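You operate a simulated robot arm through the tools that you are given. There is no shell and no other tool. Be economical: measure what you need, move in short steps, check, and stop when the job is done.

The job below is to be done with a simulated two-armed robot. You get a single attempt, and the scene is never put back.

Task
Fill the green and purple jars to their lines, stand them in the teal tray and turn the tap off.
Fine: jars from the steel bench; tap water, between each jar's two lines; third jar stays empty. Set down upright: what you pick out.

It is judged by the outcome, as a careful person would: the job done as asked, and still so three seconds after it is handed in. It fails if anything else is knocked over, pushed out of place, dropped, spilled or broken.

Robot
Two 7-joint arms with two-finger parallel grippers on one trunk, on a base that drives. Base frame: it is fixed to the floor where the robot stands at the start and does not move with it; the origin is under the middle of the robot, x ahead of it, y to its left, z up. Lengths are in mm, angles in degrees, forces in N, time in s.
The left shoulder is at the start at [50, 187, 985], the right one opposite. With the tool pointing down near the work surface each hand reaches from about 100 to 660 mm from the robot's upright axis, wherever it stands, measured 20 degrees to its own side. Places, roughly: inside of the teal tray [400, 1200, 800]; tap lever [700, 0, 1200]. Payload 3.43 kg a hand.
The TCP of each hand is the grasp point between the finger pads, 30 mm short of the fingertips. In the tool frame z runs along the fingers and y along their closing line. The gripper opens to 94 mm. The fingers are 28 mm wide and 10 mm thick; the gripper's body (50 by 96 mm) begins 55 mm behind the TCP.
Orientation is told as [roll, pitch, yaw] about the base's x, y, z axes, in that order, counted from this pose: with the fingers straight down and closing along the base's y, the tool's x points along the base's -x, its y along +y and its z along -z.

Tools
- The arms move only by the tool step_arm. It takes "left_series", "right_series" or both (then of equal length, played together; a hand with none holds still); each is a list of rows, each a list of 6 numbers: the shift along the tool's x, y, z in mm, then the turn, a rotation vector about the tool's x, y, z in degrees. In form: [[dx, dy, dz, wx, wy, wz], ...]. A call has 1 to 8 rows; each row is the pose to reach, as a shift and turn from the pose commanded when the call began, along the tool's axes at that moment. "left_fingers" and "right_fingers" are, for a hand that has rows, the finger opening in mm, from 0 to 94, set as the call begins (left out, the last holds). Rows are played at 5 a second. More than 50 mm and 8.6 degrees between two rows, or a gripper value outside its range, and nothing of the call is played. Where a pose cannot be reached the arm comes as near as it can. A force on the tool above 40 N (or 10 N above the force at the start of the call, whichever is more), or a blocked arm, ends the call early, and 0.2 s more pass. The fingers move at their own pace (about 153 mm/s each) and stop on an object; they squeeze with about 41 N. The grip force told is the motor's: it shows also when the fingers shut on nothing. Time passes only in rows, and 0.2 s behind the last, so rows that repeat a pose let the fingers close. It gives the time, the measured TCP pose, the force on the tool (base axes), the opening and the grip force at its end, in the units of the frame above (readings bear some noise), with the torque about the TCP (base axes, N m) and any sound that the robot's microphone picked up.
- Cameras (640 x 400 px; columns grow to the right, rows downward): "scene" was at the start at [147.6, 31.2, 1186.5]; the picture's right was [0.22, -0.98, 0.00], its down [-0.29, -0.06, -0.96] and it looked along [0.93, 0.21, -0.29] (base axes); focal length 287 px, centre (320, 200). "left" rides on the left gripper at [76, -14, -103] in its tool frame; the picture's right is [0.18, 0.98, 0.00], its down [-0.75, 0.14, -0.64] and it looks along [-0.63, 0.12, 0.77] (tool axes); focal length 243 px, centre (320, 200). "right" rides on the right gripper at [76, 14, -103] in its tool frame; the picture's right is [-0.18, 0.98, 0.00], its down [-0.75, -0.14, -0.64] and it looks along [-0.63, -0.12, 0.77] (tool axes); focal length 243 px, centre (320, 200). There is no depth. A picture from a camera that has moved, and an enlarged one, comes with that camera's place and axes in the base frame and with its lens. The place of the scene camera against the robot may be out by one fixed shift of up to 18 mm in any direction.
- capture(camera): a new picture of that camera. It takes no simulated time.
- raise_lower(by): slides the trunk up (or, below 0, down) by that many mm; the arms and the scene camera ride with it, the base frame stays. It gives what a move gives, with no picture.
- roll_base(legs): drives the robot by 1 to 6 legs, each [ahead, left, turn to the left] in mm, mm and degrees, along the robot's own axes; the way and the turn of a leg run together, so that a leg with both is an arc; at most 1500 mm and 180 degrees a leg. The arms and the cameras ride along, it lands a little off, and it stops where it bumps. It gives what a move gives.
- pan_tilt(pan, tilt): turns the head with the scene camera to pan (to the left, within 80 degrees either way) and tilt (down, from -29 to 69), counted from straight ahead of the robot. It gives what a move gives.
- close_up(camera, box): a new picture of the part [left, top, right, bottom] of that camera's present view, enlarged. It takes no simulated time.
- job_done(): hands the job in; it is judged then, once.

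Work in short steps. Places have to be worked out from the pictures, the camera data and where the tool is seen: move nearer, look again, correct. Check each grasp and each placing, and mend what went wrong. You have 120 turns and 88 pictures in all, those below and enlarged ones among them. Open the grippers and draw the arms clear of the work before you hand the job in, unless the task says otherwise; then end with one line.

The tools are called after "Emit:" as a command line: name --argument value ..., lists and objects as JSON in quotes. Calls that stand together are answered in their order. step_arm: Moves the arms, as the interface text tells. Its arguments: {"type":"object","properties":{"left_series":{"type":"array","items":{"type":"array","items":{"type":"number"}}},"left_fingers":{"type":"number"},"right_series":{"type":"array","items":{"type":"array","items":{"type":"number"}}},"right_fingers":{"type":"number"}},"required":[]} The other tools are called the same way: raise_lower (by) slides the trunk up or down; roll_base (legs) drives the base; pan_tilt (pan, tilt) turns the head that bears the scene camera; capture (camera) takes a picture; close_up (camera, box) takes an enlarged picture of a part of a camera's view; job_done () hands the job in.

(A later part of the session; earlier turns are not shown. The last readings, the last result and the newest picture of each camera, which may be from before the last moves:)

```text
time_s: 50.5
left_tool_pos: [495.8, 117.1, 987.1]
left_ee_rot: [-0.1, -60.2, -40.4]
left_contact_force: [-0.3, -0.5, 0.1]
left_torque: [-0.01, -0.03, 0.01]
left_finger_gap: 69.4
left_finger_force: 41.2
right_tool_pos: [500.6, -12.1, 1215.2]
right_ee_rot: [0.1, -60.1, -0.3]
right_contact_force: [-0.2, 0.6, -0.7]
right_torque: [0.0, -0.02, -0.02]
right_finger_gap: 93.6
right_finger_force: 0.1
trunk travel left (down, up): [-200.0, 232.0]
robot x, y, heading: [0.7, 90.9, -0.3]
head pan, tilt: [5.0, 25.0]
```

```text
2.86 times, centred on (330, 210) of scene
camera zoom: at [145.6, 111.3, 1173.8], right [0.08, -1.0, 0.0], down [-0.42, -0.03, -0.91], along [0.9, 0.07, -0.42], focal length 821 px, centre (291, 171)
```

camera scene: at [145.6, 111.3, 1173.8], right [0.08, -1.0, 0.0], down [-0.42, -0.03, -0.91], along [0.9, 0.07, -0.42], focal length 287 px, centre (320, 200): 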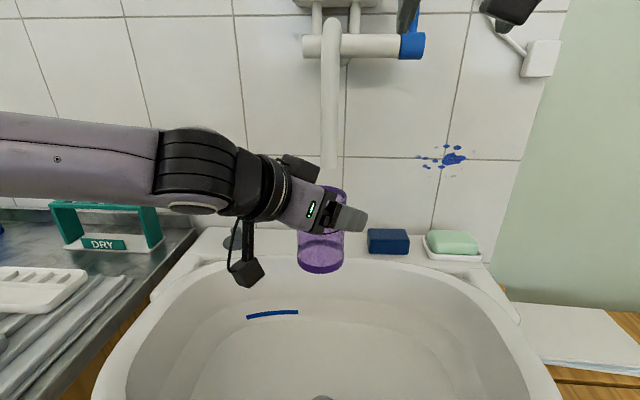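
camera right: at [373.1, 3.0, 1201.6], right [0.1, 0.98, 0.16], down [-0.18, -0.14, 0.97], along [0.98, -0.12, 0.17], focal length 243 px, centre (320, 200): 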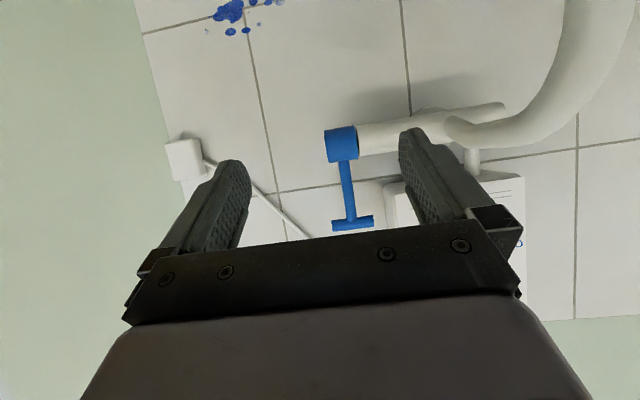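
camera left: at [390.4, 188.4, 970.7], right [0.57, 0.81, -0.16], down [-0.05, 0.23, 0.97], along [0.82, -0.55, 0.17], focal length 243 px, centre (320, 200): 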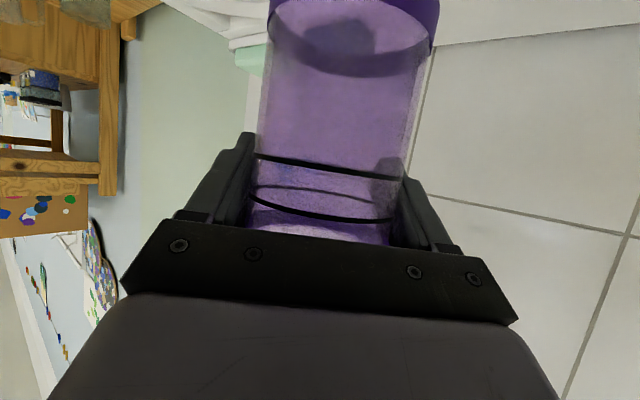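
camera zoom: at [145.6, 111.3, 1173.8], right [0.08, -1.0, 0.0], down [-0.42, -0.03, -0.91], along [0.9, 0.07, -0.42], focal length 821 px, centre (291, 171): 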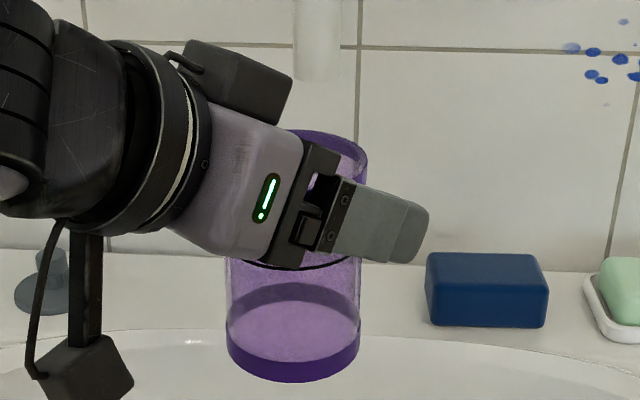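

The rim is visible; the spout is about 9 mm to the right of the jar's axis. I shift the jar 9 mm and bring the right hand horizontal toward the lever stem.

Emit:
step_arm --left_series '[[-2, -3.5, 2.5, 0, 0, 0], [-3, -7, 5, 0, 0, 0], [-3, -7, 5, 0, 0, 0], [-3, -7, 5, 0, 0, 0], [-3, -7, 5, 0, 0, 0]]' --right_series '[[-17, 3, 13, 0, -6, 0], [-34, 6, 26, 0, -12, 0], [-51, 9, 40, 0, -18, 0], [-68, 12, 53, 0, -24, 0], [-84.6, 15, 66.6, 0, -30, 0]]' --right_fingers 60

Emit:
capture --camera "right"

Emit:
capture --camera "scene"

```text
time_s: 51.7
left_tool_pos: [496.9, 108.6, 985.7]
left_ee_rot: [-0.1, -60.2, -40.4]
left_contact_force: [-1.0, 0.3, -0.9]
left_torque: [-0.03, -0.02, -0.04]
left_finger_gap: 69.5
left_finger_force: 41.9
right_tool_pos: [599.2, 3.5, 1255.7]
right_ee_rot: [160.5, -89.9, -160.7]
right_contact_force: [-0.7, 0.6, 0.5]
right_torque: [0.02, 0.02, 0.02]
right_finger_gap: 59.9
right_finger_force: 0.0
trunk travel left (down, up): [-200.0, 232.0]
robot x, y, heading: [-4.1, 92.7, -0.2]
head pan, tilt: [5.0, 25.0]
```

```text
54 pictures are left
camera right: at [497.2, 18.9, 1179.6], right [0.0, 0.98, 0.19], down [-0.65, -0.14, 0.75], along [0.76, -0.12, 0.63], focal length 243 px, centre (320, 200)
```

right: 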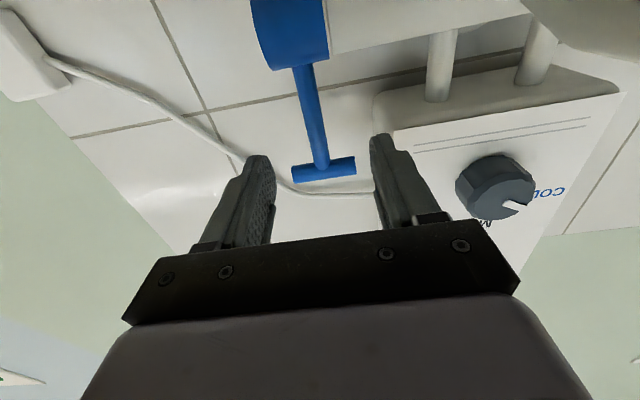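

```text
53 pictures are left
camera scene: at [145.8, 111.4, 1173.8], right [0.08, -1.0, 0.0], down [-0.42, -0.03, -0.91], along [0.9, 0.07, -0.42], focal length 287 px, centre (320, 200)
```

scene: 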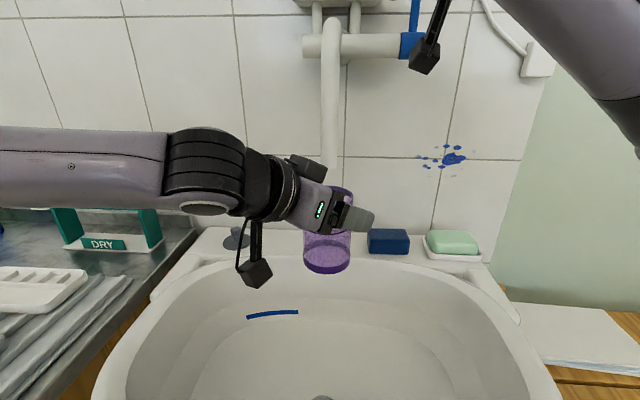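

Right hand reached; the stem stands at about (690,−1), z 1212–1300. I slide forward 80 mm so the stem lies between the fingers.

Emit:
step_arm --right_series '[[0, -1, 20, 0, 0, 0], [0, -2, 40, 0, 0, 0], [0, -3, 60, 0, 0, 0], [0, -4, 80, 0, 0, 0], [0, -4, 80, 0, 0, 0]]'

Emit:
capture --camera "right"

```text
time_s: 52.9
left_tool_pos: [495.3, 109.2, 985.5]
left_ee_rot: [-0.1, -60.1, -40.3]
left_contact_force: [0.1, 0.1, -0.4]
left_torque: [0.0, -0.01, 0.0]
left_finger_gap: 69.4
left_finger_force: 41.1
right_tool_pos: [679.0, -0.5, 1254.9]
right_ee_rot: [163.0, -89.9, -163.4]
right_contact_force: [-0.7, 0.4, -0.6]
right_torque: [-0.02, 0.01, 0.01]
right_finger_gap: 60.2
right_finger_force: 0.0
trunk travel left (down, up): [-200.0, 232.0]
robot x, y, heading: [-4.6, 93.7, -0.6]
head pan, tilt: [5.0, 25.0]
```

```text
52 pictures are left
camera right: at [576.3, 14.7, 1179.4], right [0.0, 0.98, 0.18], down [-0.64, -0.14, 0.75], along [0.77, -0.12, 0.63], focal length 243 px, centre (320, 200)
```

right: 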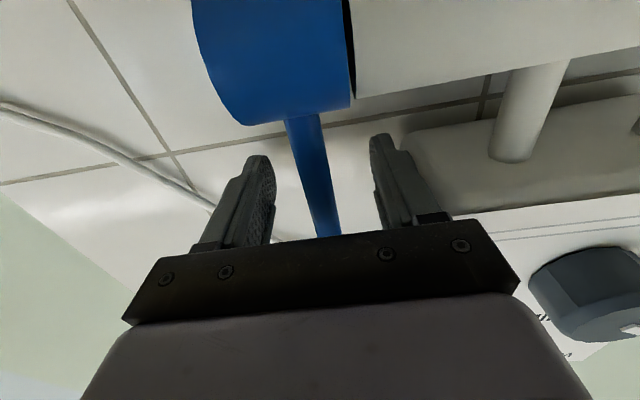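

The stem is centred between the fingers. I close on it.

Emit:
step_arm --right_series '[[0, 0, 0, 0, 0, 0], [0, 0, 0, 0, 0, 0], [0, 0, 0, 0, 0, 0]]' --right_fingers 5

Emit:
pan_tilt --pan -5 --tilt 12

Emit:
capture --camera "scene"

Emit:
capture --camera "right"

```text
time_s: 53.7
left_tool_pos: [496.0, 108.6, 985.6]
left_ee_rot: [-0.1, -60.1, -40.2]
left_contact_force: [-0.2, 0.1, 1.0]
left_torque: [-0.05, -0.02, 0.0]
left_finger_gap: 69.6
left_finger_force: 41.7
right_tool_pos: [679.0, 0.9, 1256.0]
right_ee_rot: [178.8, -90.0, -178.9]
right_contact_force: [-0.2, 3.4, -1.1]
right_torque: [0.03, -0.04, -0.07]
right_finger_gap: 17.1
right_finger_force: 45.0
trunk travel left (down, up): [-200.0, 232.0]
robot x, y, heading: [-3.8, 92.7, -0.6]
head pan, tilt: [5.0, 25.0]
```

```text
time_s: 54.5
left_tool_pos: [496.1, 109.1, 985.7]
left_ee_rot: [-0.2, -60.0, -40.1]
left_contact_force: [-0.3, -1.4, -0.5]
left_torque: [0.0, -0.03, -0.01]
left_finger_gap: 69.4
left_finger_force: 41.5
right_tool_pos: [679.0, 1.2, 1255.6]
right_ee_rot: [-176.6, -89.9, 176.6]
right_contact_force: [-0.6, 6.9, -1.8]
right_torque: [0.02, 0.03, -0.11]
right_finger_gap: 17.2
right_finger_force: 45.0
trunk travel left (down, up): [-200.0, 232.0]
robot x, y, heading: [-1.1, 92.3, -0.4]
head pan, tilt: [-5.0, 12.0]
```

```text
51 pictures are left
camera scene: at [146.7, 96.3, 1194.8], right [-0.09, -1.0, 0.0], down [-0.21, 0.02, -0.98], along [0.97, -0.09, -0.21], focal length 287 px, centre (320, 200)
```

scene: 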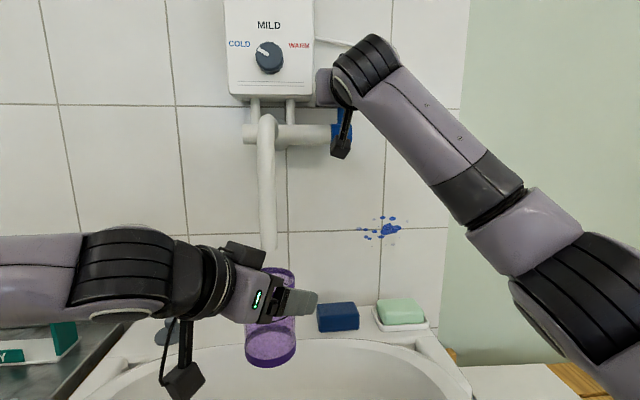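

```text
50 pictures are left
camera right: at [576.0, 16.2, 1179.5], right [0.0, 0.98, 0.18], down [-0.64, -0.14, 0.75], along [0.77, -0.12, 0.63], focal length 243 px, centre (320, 200)
```

right: 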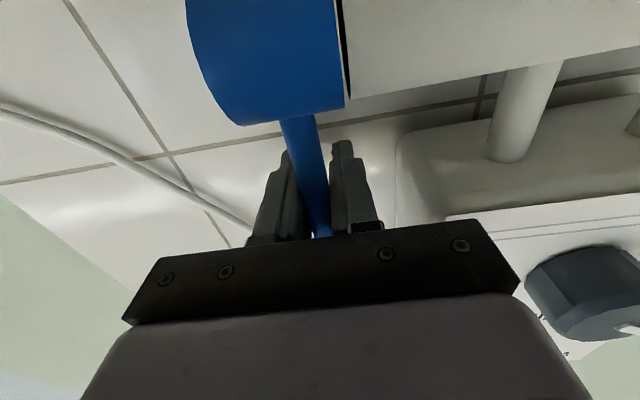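

Stem gripped (17 mm gap). I try pulling the lever toward the robot about its collar by ~10°, watching force and the spout.

Emit:
step_arm --right_series '[[0.2, 1, -5.4, 0, -5, 0], [0.9, 1, -10.8, 0, -10, 0], [0.9, 1, -10.8, 0, -10, 0]]'

Emit:
capture --camera "scene"

```text
time_s: 55.3
left_tool_pos: [495.9, 109.1, 986.0]
left_ee_rot: [-0.1, -60.2, -40.3]
left_contact_force: [-0.4, -0.9, 0.1]
left_torque: [-0.01, -0.02, -0.01]
left_finger_gap: 69.3
left_finger_force: 40.5
right_tool_pos: [667.1, 1.7, 1258.7]
right_ee_rot: [179.9, -79.5, 179.9]
right_contact_force: [1.5, 4.1, 8.8]
right_torque: [0.05, 0.01, -0.07]
right_finger_gap: 17.3
right_finger_force: 45.3
trunk travel left (down, up): [-200.0, 232.0]
robot x, y, heading: [-1.7, 89.9, -0.2]
head pan, tilt: [-5.0, 12.0]
```

```text
49 pictures are left
camera scene: at [145.9, 96.0, 1195.2], right [-0.09, -1.0, 0.0], down [-0.21, 0.02, -0.98], along [0.97, -0.09, -0.21], focal length 287 px, centre (320, 200)
```

scene: 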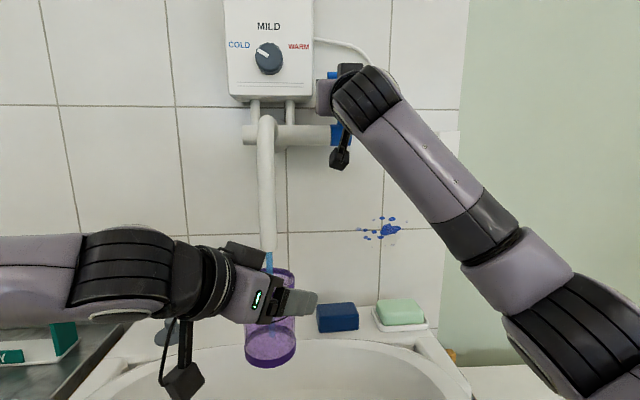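

Water runs from the spout. I check that it falls into the jar (pictures take no time).

Emit:
close_up --camera "scene" --box '[210, 240, 330, 380]'

Emit:
capture --camera "left"

```text
2.86 times, centred on (270, 310) of scene
camera zoom: at [145.9, 96.0, 1195.2], right [-0.09, -1.0, 0.0], down [-0.21, 0.02, -0.98], along [0.97, -0.09, -0.21], focal length 821 px, centre (463, -114)
```

zoom: 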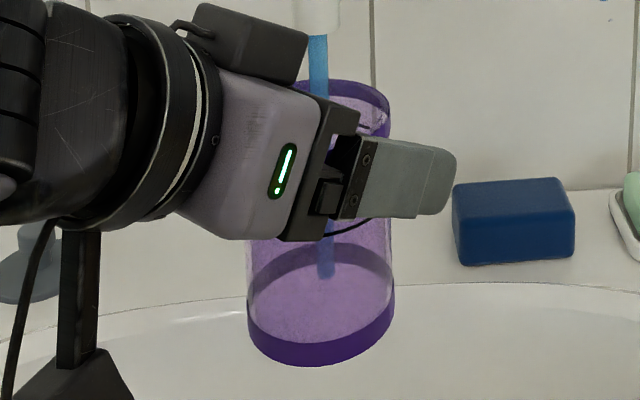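

```text
47 pictures are left
camera left: at [389.8, 180.4, 971.0], right [0.57, 0.81, -0.16], down [-0.05, 0.23, 0.97], along [0.82, -0.54, 0.17], focal length 243 px, centre (320, 200)
```

left: 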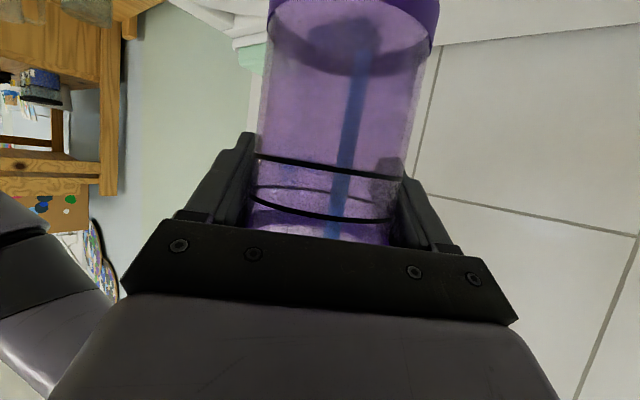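

The stream enters the jar near its middle. I hold 1 s and look at the level.

Emit:
step_arm --left_series '[[0, 0, 0, 0, 0, 0], [0, 0, 0, 0, 0, 0], [0, 0, 0, 0, 0, 0], [0, 0, 0, 0, 0, 0], [0, 0, 0, 0, 0, 0]]'

Emit:
capture --camera "left"

```text
time_s: 56.5
left_tool_pos: [496.2, 109.2, 986.7]
left_ee_rot: [-0.1, -60.1, -40.3]
left_contact_force: [-0.9, -0.1, 0.0]
left_torque: [0.06, -0.02, -0.02]
left_finger_gap: 69.5
left_finger_force: 41.2
right_tool_pos: [665.7, 0.3, 1257.7]
right_ee_rot: [180.0, -79.6, 179.9]
right_contact_force: [6.2, 3.8, 19.8]
right_torque: [0.02, -0.32, -0.09]
right_finger_gap: 16.9
right_finger_force: 45.1
trunk travel left (down, up): [-200.0, 232.0]
robot x, y, heading: [-6.2, 94.1, -0.5]
head pan, tilt: [-5.0, 12.0]
```

```text
46 pictures are left
camera left: at [389.7, 180.4, 971.1], right [0.57, 0.81, -0.16], down [-0.05, 0.23, 0.97], along [0.82, -0.54, 0.17], focal length 243 px, centre (320, 200)
```

left: 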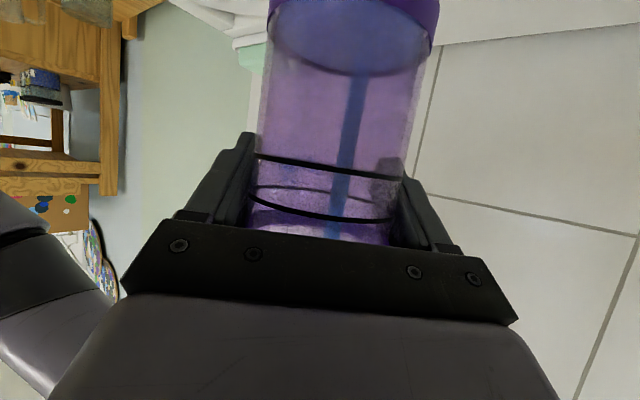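

Level rises slowly; I wait another 1.8 s.

Emit:
step_arm --left_series '[[0, 0, 0, 0, 0, 0], [0, 0, 0, 0, 0, 0], [0, 0, 0, 0, 0, 0], [0, 0, 0, 0, 0, 0], [0, 0, 0, 0, 0, 0], [0, 0, 0, 0, 0, 0], [0, 0, 0, 0, 0, 0], [0, 0, 0, 0, 0, 0]]'

Emit:
capture --camera "left"

```text
time_s: 58.3
left_tool_pos: [494.8, 108.5, 986.0]
left_ee_rot: [-0.1, -60.2, -40.3]
left_contact_force: [-0.6, 0.5, -0.3]
left_torque: [-0.05, -0.02, -0.03]
left_finger_gap: 69.4
left_finger_force: 41.7
right_tool_pos: [666.1, 1.5, 1257.9]
right_ee_rot: [179.9, -79.5, 179.9]
right_contact_force: [6.7, 1.4, 19.0]
right_torque: [0.04, -0.36, -0.05]
right_finger_gap: 17.3
right_finger_force: 45.0
trunk travel left (down, up): [-200.0, 232.0]
robot x, y, heading: [-2.3, 93.0, -0.3]
head pan, tilt: [-5.0, 12.0]
```

```text
45 pictures are left
camera left: at [389.6, 180.3, 971.1], right [0.57, 0.81, -0.16], down [-0.05, 0.23, 0.97], along [0.82, -0.54, 0.17], focal length 243 px, centre (320, 200)
```

left: 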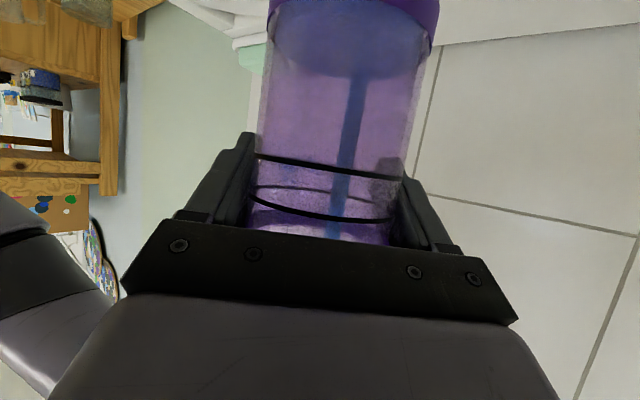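

Flow is slow. I open the lever a further ~12° for more flow, with a bit less downward push.

Emit:
step_arm --right_series '[[-1.1, 0, -6.1, 0, -5, 0], [-2.2, 0, -12.3, 0, -10, 0], [-2.2, 0, -12.3, 0, -10, 0], [-2.2, 0, -12.3, 0, -10, 0]]'

Emit:
capture --camera "left"

Emit:
capture --camera "scene"

```text
time_s: 59.3
left_tool_pos: [496.6, 109.1, 985.6]
left_ee_rot: [-0.2, -60.1, -40.3]
left_contact_force: [-0.6, -0.7, -1.8]
left_torque: [-0.01, -0.03, -0.01]
left_finger_gap: 69.5
left_finger_force: 41.1
right_tool_pos: [654.8, 0.3, 1257.9]
right_ee_rot: [180.0, -69.6, 179.9]
right_contact_force: [9.6, 2.9, 20.4]
right_torque: [0.1, -0.81, -0.06]
right_finger_gap: 17.1
right_finger_force: 44.9
trunk travel left (down, up): [-200.0, 232.0]
robot x, y, heading: [-5.6, 94.2, -0.4]
head pan, tilt: [-5.0, 12.0]
```

```text
44 pictures are left
camera left: at [389.9, 180.5, 970.9], right [0.57, 0.81, -0.16], down [-0.05, 0.23, 0.97], along [0.82, -0.54, 0.17], focal length 243 px, centre (320, 200)
```

left: 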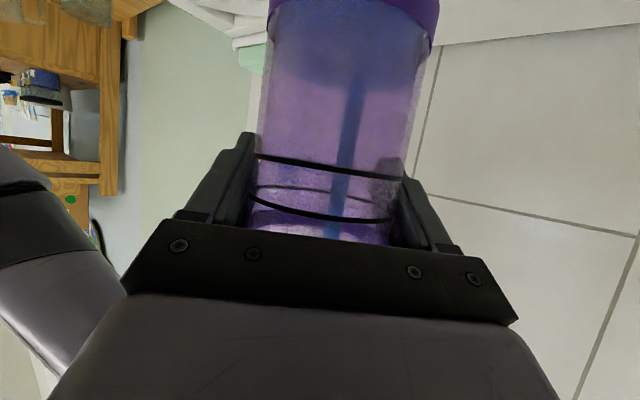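

```text
43 pictures are left
camera scene: at [146.0, 96.1, 1195.1], right [-0.09, -1.0, 0.0], down [-0.21, 0.02, -0.98], along [0.97, -0.09, -0.21], focal length 287 px, centre (320, 200)
```

scene: 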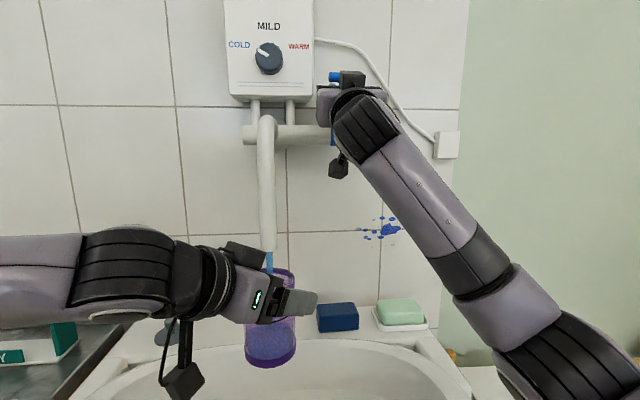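

Level is rising faster now. I wait 1.4 s.

Emit:
step_arm --left_series '[[0, 0, 0, 0, 0, 0], [0, 0, 0, 0, 0, 0], [0, 0, 0, 0, 0, 0], [0, 0, 0, 0, 0, 0], [0, 0, 0, 0, 0, 0], [0, 0, 0, 0, 0, 0]]'

Emit:
close_up --camera "left" --box '[220, 40, 460, 260]'

```text
time_s: 60.7
left_tool_pos: [496.3, 109.1, 986.1]
left_ee_rot: [-0.1, -60.2, -40.2]
left_contact_force: [-0.7, 0.1, -1.1]
left_torque: [-0.01, 0.02, 0.01]
left_finger_gap: 69.5
left_finger_force: 41.0
right_tool_pos: [654.0, 1.2, 1257.5]
right_ee_rot: [-180.0, -69.7, 179.8]
right_contact_force: [7.3, 5.1, 19.9]
right_torque: [0.13, -0.62, -0.07]
right_finger_gap: 17.2
right_finger_force: 44.7
trunk travel left (down, up): [-200.0, 232.0]
robot x, y, heading: [-1.4, 97.4, -0.6]
head pan, tilt: [-5.0, 12.0]
```

```text
1.82 times, centred on (340, 150) of left
camera zoom: at [389.7, 180.6, 971.0], right [0.57, 0.81, -0.16], down [-0.05, 0.23, 0.97], along [0.82, -0.54, 0.17], focal length 441 px, centre (284, 291)
```

zoom: 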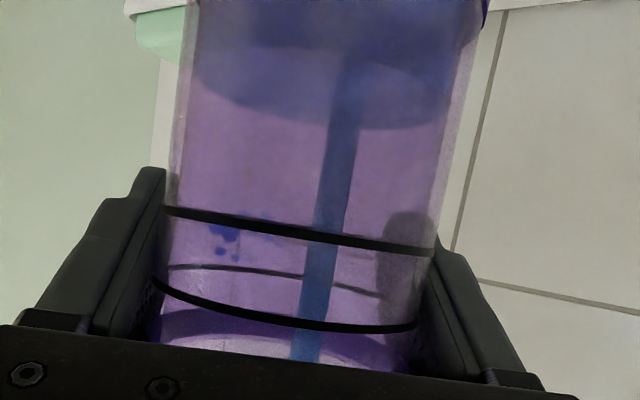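

Level is about half way to the lower line. Wait 1.6 s more.

Emit:
step_arm --left_series '[[0, 0, 0, 0, 0, 0], [0, 0, 0, 0, 0, 0], [0, 0, 0, 0, 0, 0], [0, 0, 0, 0, 0, 0], [0, 0, 0, 0, 0, 0], [0, 0, 0, 0, 0, 0], [0, 0, 0, 0, 0, 0]]'

Emit:
close_up --camera "left" --box '[220, 40, 460, 260]'

```text
time_s: 62.3
left_tool_pos: [495.6, 108.5, 985.5]
left_ee_rot: [0.0, -60.3, -40.3]
left_contact_force: [0.4, -0.3, -2.3]
left_torque: [-0.03, -0.03, 0.01]
left_finger_gap: 69.3
left_finger_force: 41.2
right_tool_pos: [653.6, 1.2, 1256.7]
right_ee_rot: [-180.0, -69.7, 179.8]
right_contact_force: [4.6, 4.4, 18.5]
right_torque: [0.11, -0.41, -0.02]
right_finger_gap: 17.1
right_finger_force: 45.2
trunk travel left (down, up): [-200.0, 232.0]
robot x, y, heading: [-3.4, 94.9, -0.4]
head pan, tilt: [-5.0, 12.0]
```

```text
1.82 times, centred on (340, 150) of left
camera zoom: at [389.6, 180.6, 971.0], right [0.57, 0.81, -0.16], down [-0.05, 0.23, 0.97], along [0.82, -0.54, 0.17], focal length 441 px, centre (284, 291)
```

zoom: 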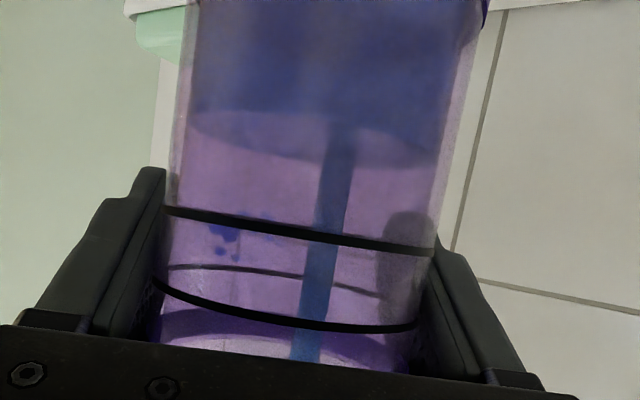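

~7.5 mm/s; about 31 mm to mid between lines. Wait 2.4 s in two steps, then close.

Emit:
step_arm --left_series '[[0, 0, 0, 0, 0, 0], [0, 0, 0, 0, 0, 0], [0, 0, 0, 0, 0, 0], [0, 0, 0, 0, 0, 0], [0, 0, 0, 0, 0, 0], [0, 0, 0, 0, 0, 0], [0, 0, 0, 0, 0, 0], [0, 0, 0, 0, 0, 0]]'

Emit:
step_arm --left_series '[[0, 0, 0, 0, 0, 0], [0, 0, 0, 0, 0, 0]]'

Emit:
close_up --camera "left" --box '[220, 40, 460, 260]'

```text
time_s: 64.1
left_tool_pos: [495.6, 107.8, 986.4]
left_ee_rot: [-0.1, -60.2, -40.3]
left_contact_force: [-0.8, 0.0, -1.9]
left_torque: [0.0, -0.02, -0.03]
left_finger_gap: 69.5
left_finger_force: 40.8
right_tool_pos: [653.9, 1.2, 1257.5]
right_ee_rot: [-180.0, -69.7, 179.8]
right_contact_force: [3.7, 4.9, 16.5]
right_torque: [0.15, -0.33, -0.09]
right_finger_gap: 17.0
right_finger_force: 44.5
trunk travel left (down, up): [-200.0, 232.0]
robot x, y, heading: [-5.8, 94.8, -0.5]
head pan, tilt: [-5.0, 12.0]
```

```text
time_s: 64.7
left_tool_pos: [495.5, 108.2, 986.9]
left_ee_rot: [-0.1, -60.2, -40.2]
left_contact_force: [-0.2, 0.3, -2.4]
left_torque: [-0.03, -0.03, 0.0]
left_finger_gap: 69.5
left_finger_force: 40.9
right_tool_pos: [653.5, 0.4, 1257.8]
right_ee_rot: [-179.9, -69.7, 179.8]
right_contact_force: [2.0, 5.3, 16.8]
right_torque: [0.1, -0.29, -0.05]
right_finger_gap: 17.3
right_finger_force: 45.0
trunk travel left (down, up): [-200.0, 232.0]
robot x, y, heading: [-4.0, 90.5, -0.6]
head pan, tilt: [-5.0, 12.0]
```

```text
1.82 times, centred on (340, 150) of left
camera zoom: at [389.5, 180.6, 971.1], right [0.57, 0.81, -0.16], down [-0.05, 0.23, 0.97], along [0.82, -0.54, 0.17], focal length 441 px, centre (284, 291)
```

zoom: 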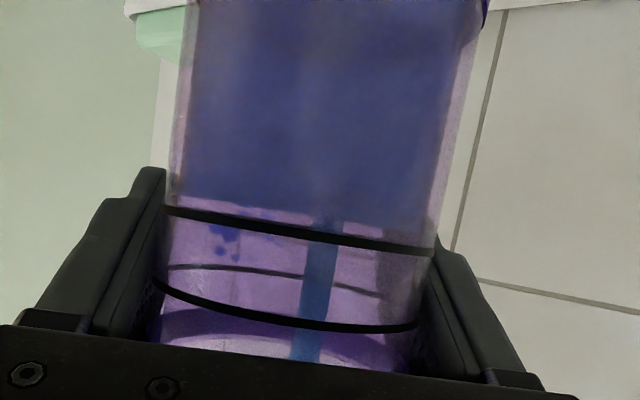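

Level just under the lower line (~4 mm). I wait 0.6 s and then close the lever.

Emit:
step_arm --right_series '[[0, 0, 0, 0, 0, 0], [0, 0, 0, 0, 0, 0], [2.1, 0, 5.9, 0, 5, 0], [4.3, 0, 11.8, 0, 10, 0], [5.8, 0, 17.2, 0, 15, 0], [7.3, -0.5, 22.7, 0, 20, 0], [7.3, -0.5, 22.7, 0, 20, 0]]'

Emit:
close_up --camera "left" --box '[220, 40, 460, 260]'

Emit:
capture --camera "scene"

```text
time_s: 66.3
left_tool_pos: [495.0, 107.9, 985.9]
left_ee_rot: [0.0, -60.2, -40.4]
left_contact_force: [0.4, 0.2, -2.3]
left_torque: [-0.03, -0.04, -0.01]
left_finger_gap: 69.7
left_finger_force: 41.8
right_tool_pos: [679.0, 2.0, 1255.3]
right_ee_rot: [3.5, -89.9, -3.6]
right_contact_force: [-18.1, 5.2, -7.4]
right_torque: [-0.04, 1.0, -0.04]
right_finger_gap: 17.2
right_finger_force: 45.0
trunk travel left (down, up): [-200.0, 232.0]
robot x, y, heading: [-0.8, 95.7, -0.4]
head pan, tilt: [-5.0, 12.0]
```

```text
1.82 times, centred on (340, 150) of left
camera zoom: at [389.0, 180.4, 971.0], right [0.57, 0.81, -0.16], down [-0.05, 0.23, 0.97], along [0.82, -0.54, 0.17], focal length 441 px, centre (284, 291)
```

zoom: 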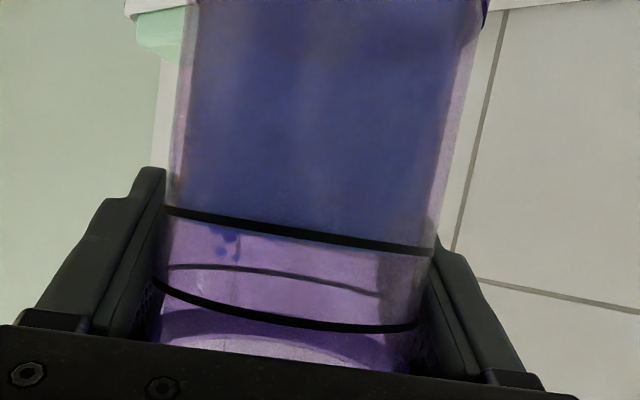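

```text
38 pictures are left
camera scene: at [144.9, 95.9, 1194.9], right [-0.09, -1.0, 0.0], down [-0.21, 0.02, -0.98], along [0.97, -0.09, -0.21], focal length 287 px, centre (320, 200)
```

scene: 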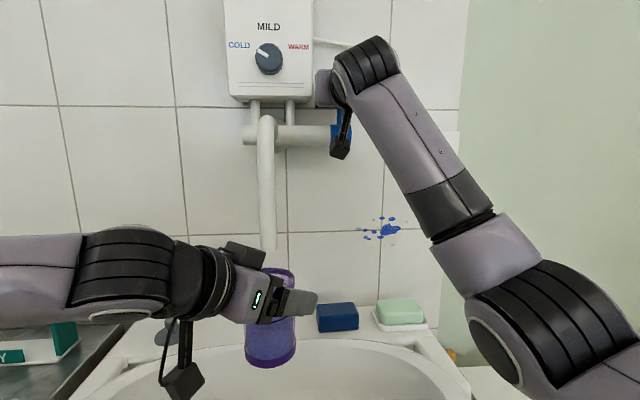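

The stream stopped. I zoom at the level against the lines.

Emit:
close_up --camera "left" --box '[240, 140, 410, 240]'

```text
3.76 times, centred on (325, 190) of left
camera zoom: at [389.0, 180.4, 971.0], right [0.57, 0.81, -0.16], down [-0.05, 0.23, 0.97], along [0.82, -0.54, 0.17], focal length 913 px, centre (301, 238)
```

zoom: 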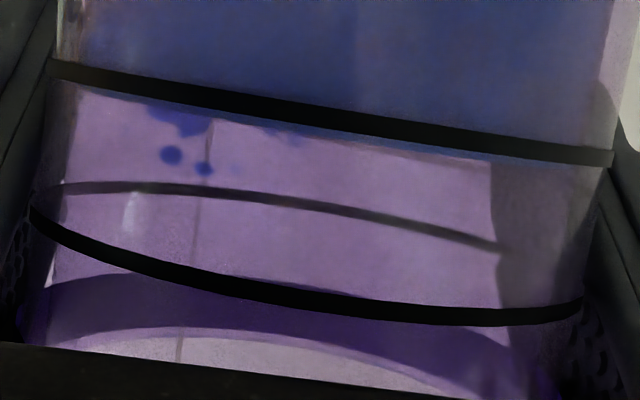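

Level is just at the lower line; ~6 mm more is wanted. I do one short open–close pulse of the lever.

Emit:
step_arm --right_series '[[0.2, 0, -5.6, 0, -5, 0], [0.9, 0, -11.3, 0, -10, 0], [0.9, 0, -17.5, 0, -15, 0], [0.9, 0, -23.8, 0, -20, 0], [0.9, 0, -17.5, 0, -15, 0], [0.9, 0, -11.3, 0, -10, 0], [0.2, 0, -5.6, 0, -5, 0], [0, 0, 0, 0, 0, 0]]'

Emit:
close_up --camera "left" --box '[220, 40, 460, 260]'

```text
time_s: 68.1
left_tool_pos: [495.1, 109.1, 986.5]
left_ee_rot: [-0.1, -60.2, -40.3]
left_contact_force: [0.3, 0.5, -2.3]
left_torque: [-0.04, -0.06, 0.01]
left_finger_gap: 69.5
left_finger_force: 41.0
right_tool_pos: [678.3, 0.0, 1256.3]
right_ee_rot: [9.7, -89.8, -9.9]
right_contact_force: [-17.4, 6.7, -8.7]
right_torque: [-0.07, 0.64, -0.17]
right_finger_gap: 16.8
right_finger_force: 44.7
trunk travel left (down, up): [-200.0, 232.0]
robot x, y, heading: [-1.0, 94.9, -0.2]
head pan, tilt: [-5.0, 12.0]
```

```text
1.82 times, centred on (340, 150) of left
camera zoom: at [389.2, 180.4, 971.0], right [0.57, 0.81, -0.16], down [-0.05, 0.23, 0.97], along [0.82, -0.54, 0.17], focal length 441 px, centre (284, 291)
```

zoom: 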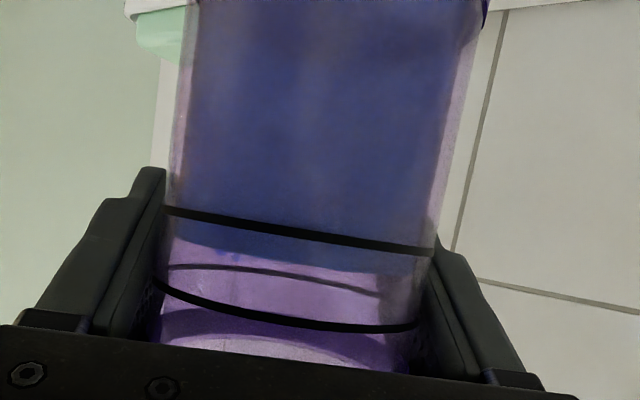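

Purple level is now well between its lines. I release the lever and back the right hand off straight.

Emit:
step_arm --right_series '[[0, 0, 0, 0, 0, 0], [0, 0, 0, 0, 0, 0], [0, 0, -30, 0, 0, 0], [0, 0, -60, 0, 0, 0], [0, 0, -100, 0, 0, 0], [0, 0, -140, 0, 0, 0]]' --right_fingers 60

Emit:
capture --camera "right"

Emit:
capture --camera "scene"

```text
time_s: 69.5
left_tool_pos: [496.8, 107.9, 985.0]
left_ee_rot: [-0.1, -60.2, -40.3]
left_contact_force: [-0.2, -0.2, -2.9]
left_torque: [-0.03, -0.03, 0.0]
left_finger_gap: 69.8
left_finger_force: 41.0
right_tool_pos: [539.9, 0.4, 1256.1]
right_ee_rot: [142.3, -89.9, -142.6]
right_contact_force: [0.3, -0.6, 0.7]
right_torque: [-0.01, 0.03, 0.01]
right_finger_gap: 59.7
right_finger_force: 0.0
trunk travel left (down, up): [-200.0, 232.0]
robot x, y, heading: [-1.3, 93.9, -0.1]
head pan, tilt: [-5.0, 12.0]
```

```text
35 pictures are left
camera right: at [436.9, 16.1, 1180.0], right [0.0, 0.98, 0.19], down [-0.64, -0.14, 0.75], along [0.77, -0.12, 0.63], focal length 243 px, centre (320, 200)
```

right: 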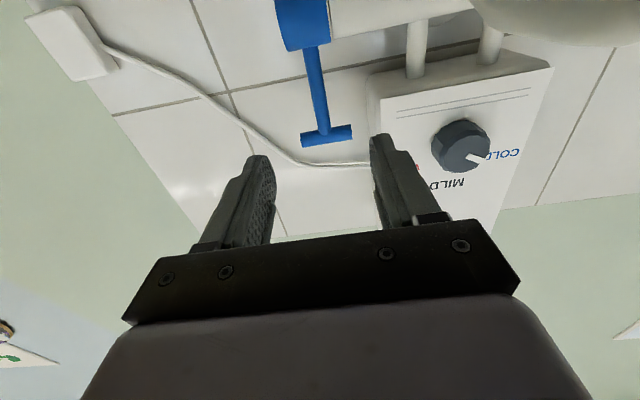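

```text
34 pictures are left
camera scene: at [146.6, 95.3, 1194.9], right [-0.09, -1.0, 0.0], down [-0.21, 0.02, -0.98], along [0.97, -0.09, -0.21], focal length 287 px, centre (320, 200)
```

scene: 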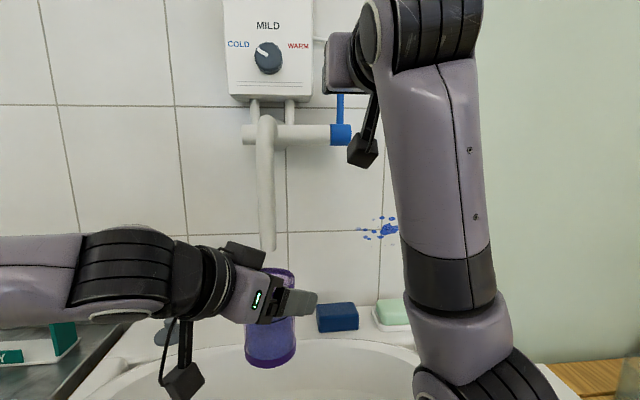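

Lever upright, no water. I withdraw the jar sideways from under the spout (yaw back to 0) and pull the right hand back.

Emit:
step_arm --left_series '[[6.8, 25.6, -19.8, -5.8, 0, -3.3], [13.6, 51.2, -39.7, -11.5, 0, -6.7], [20.5, 76.8, -59.5, -17.3, 0, -10], [27.3, 102.3, -79.3, -23.1, 0, -13.3], [34.1, 127.9, -99.2, -28.8, 0, -16.7], [40.9, 153.5, -119, -34.6, 0, -20]]' --right_series '[[0, -8, -20, 0, 0, 0], [0, -16, -40, 0, 0, 0], [0, -24, -60, 0, 0, 0], [0, -32, -80, 0, 0, 0], [0, -40, -100, 0, 0, 0], [0, -48, -120, 0, 0, 0]]'

Emit:
close_up --camera "left" --box '[220, 0, 460, 260]'

```text
time_s: 70.9
left_tool_pos: [499.9, 304.7, 1008.7]
left_ee_rot: [-0.4, -60.0, 0.0]
left_contact_force: [-0.2, -0.1, -2.7]
left_torque: [0.02, -0.06, -0.01]
left_finger_gap: 69.4
left_finger_force: 41.1
right_tool_pos: [418.9, -47.0, 1256.9]
right_ee_rot: [147.8, -89.9, -148.2]
right_contact_force: [0.6, 0.0, 0.2]
right_torque: [0.01, 0.03, -0.02]
right_finger_gap: 60.0
right_finger_force: 0.0
trunk travel left (down, up): [-200.0, 232.0]
robot x, y, heading: [-5.5, 90.0, -0.3]
head pan, tilt: [-5.0, 12.0]
```

```text
1.54 times, centred on (340, 130) of left
camera zoom: at [374.0, 291.7, 994.7], right [-0.09, 0.98, -0.16], down [-0.18, 0.15, 0.97], along [0.98, 0.11, 0.16], focal length 373 px, centre (289, 308)
```

zoom: 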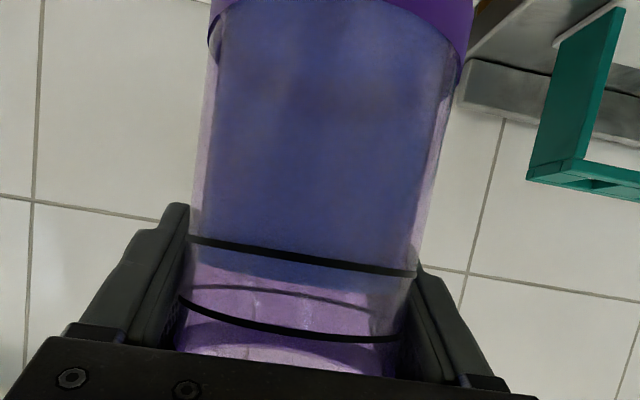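

Now drive back from the bench line and along to the tray.

Emit:
roll_base --legs '[[-125, 0, 0], [0, 500, 0], [0, 470, 0]]'

Emit:
pan_tilt --pan 25 --tilt 35

Emit:
capture --camera "scene"

Emit:
capture --camera "left"

```text
time_s: 80.9
left_tool_pos: [380.3, 1279.3, 1010.0]
left_ee_rot: [-0.4, -59.9, 0.0]
left_contact_force: [0.1, -0.9, -2.3]
left_torque: [0.07, -0.08, 0.0]
left_finger_gap: 69.3
left_finger_force: 41.1
right_tool_pos: [298.2, 927.8, 1255.6]
right_ee_rot: [153.5, -89.9, -153.5]
right_contact_force: [0.9, 0.3, -0.2]
right_torque: [0.03, 0.02, 0.0]
right_finger_gap: 60.1
right_finger_force: 0.0
trunk travel left (down, up): [-200.0, 232.0]
robot x, y, heading: [-121.5, 1068.8, -0.1]
head pan, tilt: [-5.0, 12.0]
```

```text
time_s: 81.9
left_tool_pos: [380.7, 1279.8, 1009.4]
left_ee_rot: [-0.3, -60.0, 0.0]
left_contact_force: [-0.6, -0.3, -2.7]
left_torque: [-0.01, -0.05, -0.02]
left_finger_gap: 69.5
left_finger_force: 39.9
right_tool_pos: [299.2, 928.4, 1257.0]
right_ee_rot: [152.0, -89.9, -152.1]
right_contact_force: [-0.3, -0.2, -0.2]
right_torque: [-0.02, -0.01, 0.03]
right_finger_gap: 60.1
right_finger_force: 0.1
trunk travel left (down, up): [-200.0, 232.0]
robot x, y, heading: [-121.0, 1067.5, -0.1]
head pan, tilt: [25.0, 35.0]
```

```text
32 pictures are left
camera scene: at [13.2, 1115.0, 1158.0], right [0.42, -0.91, 0.0], down [-0.52, -0.24, -0.82], along [0.74, 0.34, -0.57], focal length 287 px, centre (320, 200)
```

scene: 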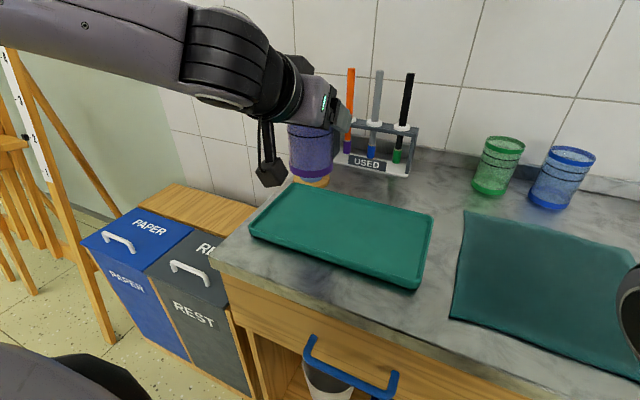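

```text
31 pictures are left
camera left: at [252.9, 1266.6, 994.6], right [-0.09, 0.98, -0.16], down [-0.18, 0.14, 0.97], along [0.98, 0.11, 0.16], focal length 243 px, centre (320, 200)
```

left: 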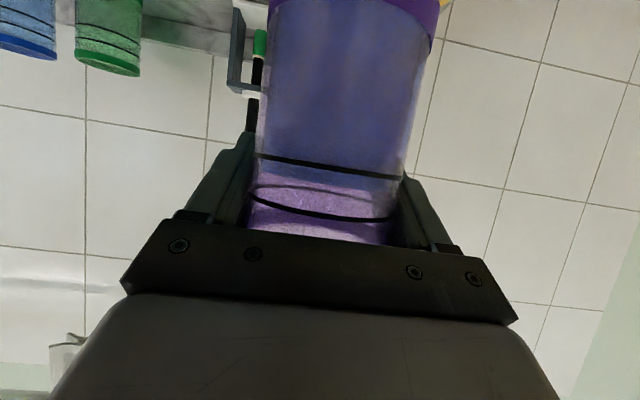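

The tray spans about x 320–505, y 1100–1390. I move the purple jar over its left part, at about 30 mm above.

Emit:
step_arm --left_series '[[0, 9, 26, 0, 0, 0], [15, 18, 55, 0, 0, 0], [46.4, 18, 77.6, 0, 0, 0], [46.4, 18, 77.6, 0, 0, 0]]'

Emit:
capture --camera "scene"

```text
time_s: 82.9
left_tool_pos: [424.0, 1297.1, 928.7]
left_ee_rot: [-0.1, -60.0, -0.1]
left_contact_force: [0.2, 0.9, -2.6]
left_torque: [-0.02, -0.07, 0.0]
left_finger_gap: 69.7
left_finger_force: 41.0
right_tool_pos: [298.8, 928.3, 1256.9]
right_ee_rot: [151.2, -89.8, -151.2]
right_contact_force: [0.6, 0.4, 0.5]
right_torque: [0.0, 0.0, -0.03]
right_finger_gap: 60.1
right_finger_force: 0.0
trunk travel left (down, up): [-200.0, 232.0]
robot x, y, heading: [-122.2, 1068.8, 0.1]
head pan, tilt: [25.0, 35.0]
```

```text
30 pictures are left
camera scene: at [13.2, 1115.1, 1158.0], right [0.42, -0.91, 0.0], down [-0.52, -0.24, -0.82], along [0.74, 0.34, -0.57], focal length 287 px, centre (320, 200)
```

scene: 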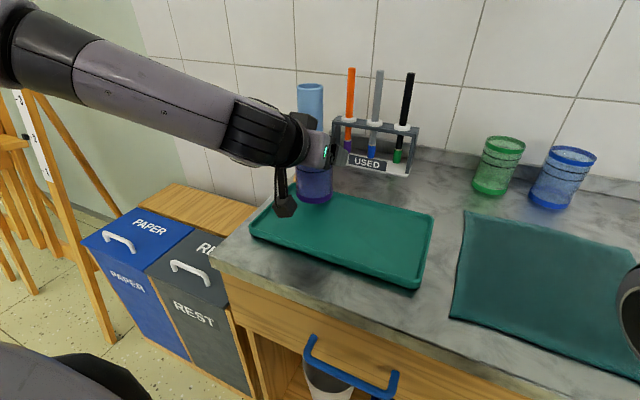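

Compared with the jar itself, the tray centre is about (388,1222). I shift the jar (−17,−22) and lower to near touch.

Emit:
step_arm --left_series '[[8.5, -22, -14.7, 0, 0, 0], [20, -22, -8.1, 0, 0, 0], [29, -22, -3, 0, 0, 0], [29, -22, -3, 0, 0, 0]]'

Emit:
capture --camera "scene"

```text
time_s: 83.9
left_tool_pos: [405.9, 1275.0, 905.5]
left_ee_rot: [-0.3, -60.0, -0.1]
left_contact_force: [0.2, 0.3, -1.9]
left_torque: [0.0, -0.06, -0.03]
left_finger_gap: 69.6
left_finger_force: 40.7
right_tool_pos: [298.9, 928.1, 1257.3]
right_ee_rot: [151.6, -89.9, -151.6]
right_contact_force: [-0.2, -0.4, 0.1]
right_torque: [0.0, 0.0, 0.0]
right_finger_gap: 60.3
right_finger_force: 0.1
trunk travel left (down, up): [-200.0, 232.0]
robot x, y, heading: [-126.8, 1067.3, -0.0]
head pan, tilt: [25.0, 35.0]
```

```text
29 pictures are left
camera scene: at [13.2, 1115.0, 1158.0], right [0.42, -0.91, 0.0], down [-0.52, -0.24, -0.82], along [0.74, 0.34, -0.57], focal length 287 px, centre (320, 200)
```

scene: 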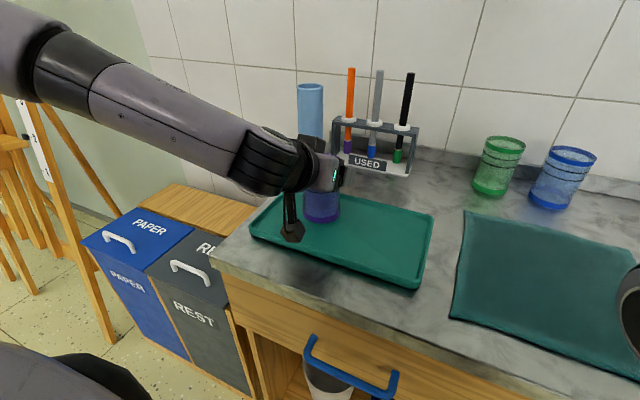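

In place. I lower in small steps and read the force.

Emit:
step_arm --left_series '[[1.7, 0, 1, 0, 0, 0], [3.5, 0, 2, 0, 0, 0], [3.5, 0, 2, 0, 0, 0]]'

Emit:
step_arm --left_series '[[0.9, 0, 0.5, 0, 0, 0], [1.7, 0, 1, 0, 0, 0], [1.7, 0, 1, 0, 0, 0]]'

```text
time_s: 84.7
left_tool_pos: [407.8, 1275.4, 902.6]
left_ee_rot: [-0.3, -60.0, 0.0]
left_contact_force: [0.0, -0.2, -2.3]
left_torque: [0.02, -0.04, -0.01]
left_finger_gap: 69.5
left_finger_force: 41.5
right_tool_pos: [299.7, 927.5, 1256.6]
right_ee_rot: [151.8, -90.0, -151.8]
right_contact_force: [0.4, 1.1, -0.5]
right_torque: [-0.02, 0.0, 0.02]
right_finger_gap: 60.1
right_finger_force: 0.1
trunk travel left (down, up): [-200.0, 232.0]
robot x, y, heading: [-122.9, 1070.9, -0.2]
head pan, tilt: [25.0, 35.0]
```

```text
time_s: 85.5
left_tool_pos: [406.4, 1275.2, 903.3]
left_ee_rot: [-0.3, -60.2, -0.1]
left_contact_force: [-2.1, 1.4, 7.9]
left_torque: [0.14, 0.53, -0.02]
left_finger_gap: 69.6
left_finger_force: 40.8
right_tool_pos: [296.7, 928.4, 1257.4]
right_ee_rot: [156.3, -89.8, -156.4]
right_contact_force: [0.3, 0.3, 0.1]
right_torque: [0.05, 0.05, 0.0]
right_finger_gap: 59.9
right_finger_force: 0.0
trunk travel left (down, up): [-200.0, 232.0]
robot x, y, heading: [-122.3, 1066.1, -0.1]
head pan, tilt: [25.0, 35.0]
```

It touches down (about +10 N). I release and check before retreating.

Emit:
step_arm --left_series '[[0, 0, 0, 0, 0, 0], [0, 0, 0, 0, 0, 0], [0, 0, 0, 0, 0, 0]]' --left_fingers 92

Emit:
capture --camera "left"

```text
time_s: 86.3
left_tool_pos: [407.5, 1276.0, 900.7]
left_ee_rot: [-0.3, -60.0, -0.1]
left_contact_force: [1.2, 0.3, 0.1]
left_torque: [-0.03, 0.01, 0.0]
left_finger_gap: 92.1
left_finger_force: 0.0
right_tool_pos: [299.4, 926.9, 1256.5]
right_ee_rot: [151.9, -89.9, -152.1]
right_contact_force: [0.6, -0.5, 0.7]
right_torque: [-0.04, -0.02, 0.0]
right_finger_gap: 60.1
right_finger_force: 0.0
trunk travel left (down, up): [-200.0, 232.0]
robot x, y, heading: [-124.1, 1069.6, -0.2]
head pan, tilt: [25.0, 35.0]
```

```text
28 pictures are left
camera left: at [279.9, 1262.1, 886.1], right [-0.09, 0.98, -0.16], down [-0.18, 0.14, 0.97], along [0.98, 0.11, 0.16], focal length 243 px, centre (320, 200)
```

left: 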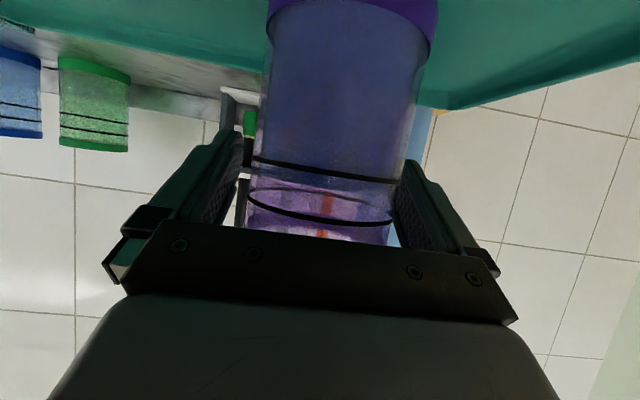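

The jar stands free. I retreat horizontally, then up.

Emit:
step_arm --left_series '[[7.5, 0, -13, 0, 0, 0], [17.5, 0, -30.3, 0, 0, 0], [32.5, 0, -56.3, 0, 0, 0], [50, 0, -86.6, 0, 0, 0], [60, 0, -112, 0, 0, 0], [20, 0, -135, 0, 0, 0], [-20, 0, -158, 0, 0, 0], [-50, 0, -175, 0, 0, 0]]'

Emit:
capture --camera "scene"

Emit:
capture --camera "left"

```text
time_s: 88.1
left_tool_pos: [279.7, 1276.3, 1032.2]
left_ee_rot: [-0.3, -60.0, 0.0]
left_contact_force: [0.7, -0.3, 0.8]
left_torque: [0.01, 0.01, 0.01]
left_finger_gap: 91.9
left_finger_force: 0.1
left hand out of reach, approached as far as the arm can: row 5, 6
right_tool_pos: [299.4, 927.4, 1257.1]
right_ee_rot: [150.4, -90.0, -150.4]
right_contact_force: [0.1, 0.0, 0.4]
right_torque: [-0.01, 0.02, 0.0]
right_finger_gap: 59.8
right_finger_force: 0.1
trunk travel left (down, up): [-200.0, 232.0]
robot x, y, heading: [-121.3, 1067.1, -0.2]
head pan, tilt: [25.0, 35.0]
```

```text
27 pictures are left
camera scene: at [12.9, 1114.8, 1158.0], right [0.42, -0.91, 0.0], down [-0.52, -0.24, -0.82], along [0.74, 0.34, -0.57], focal length 287 px, centre (320, 200)
```

scene: 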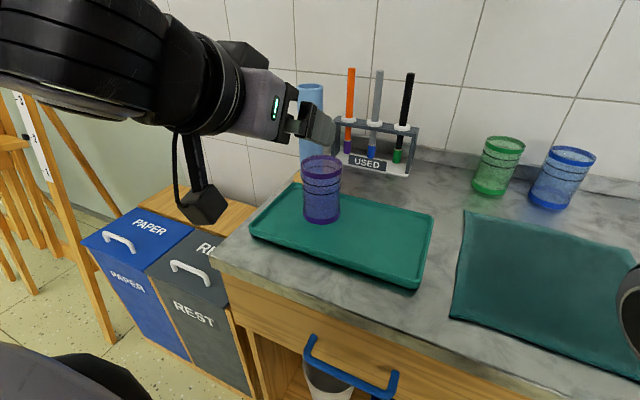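

```text
26 pictures are left
camera left: at [152.9, 1263.1, 1017.6], right [-0.09, 0.98, -0.16], down [-0.18, 0.14, 0.97], along [0.98, 0.11, 0.16], focal length 243 px, centre (320, 200)
```

left: 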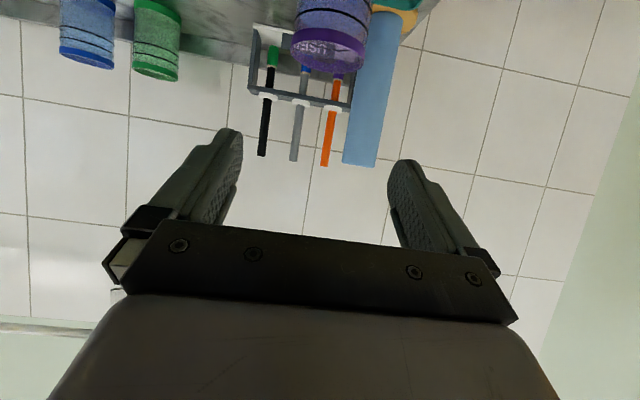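

Purple is standing in the tray. Next the green jar (≈(642,1008)). I turn right 50° and shift to stand before it as before.

Emit:
roll_base --legs '[[0, 0, -50], [124.9, -104.8, 0], [25.7, 30.6, 0]]'

```text
time_s: 92.6
left_tool_pos: [336.8, 731.6, 1032.3]
left_ee_rot: [-0.3, -60.0, -49.8]
left_contact_force: [0.1, -1.3, -0.4]
left_torque: [0.0, -0.01, 0.03]
left_finger_gap: 92.0
left_finger_force: 0.1
right_tool_pos: [81.6, 493.3, 1256.3]
right_ee_rot: [166.4, -89.9, 143.8]
right_contact_force: [0.7, -0.1, 0.2]
right_torque: [0.01, 0.05, 0.01]
right_finger_gap: 60.0
right_finger_force: 0.1
trunk travel left (down, up): [-200.0, 232.0]
robot x, y, heading: [-82.7, 903.9, -50.1]
head pan, tilt: [25.0, 35.0]
stopped in leg 3: the robot was blocked; the commanded pose is now the measured one
```

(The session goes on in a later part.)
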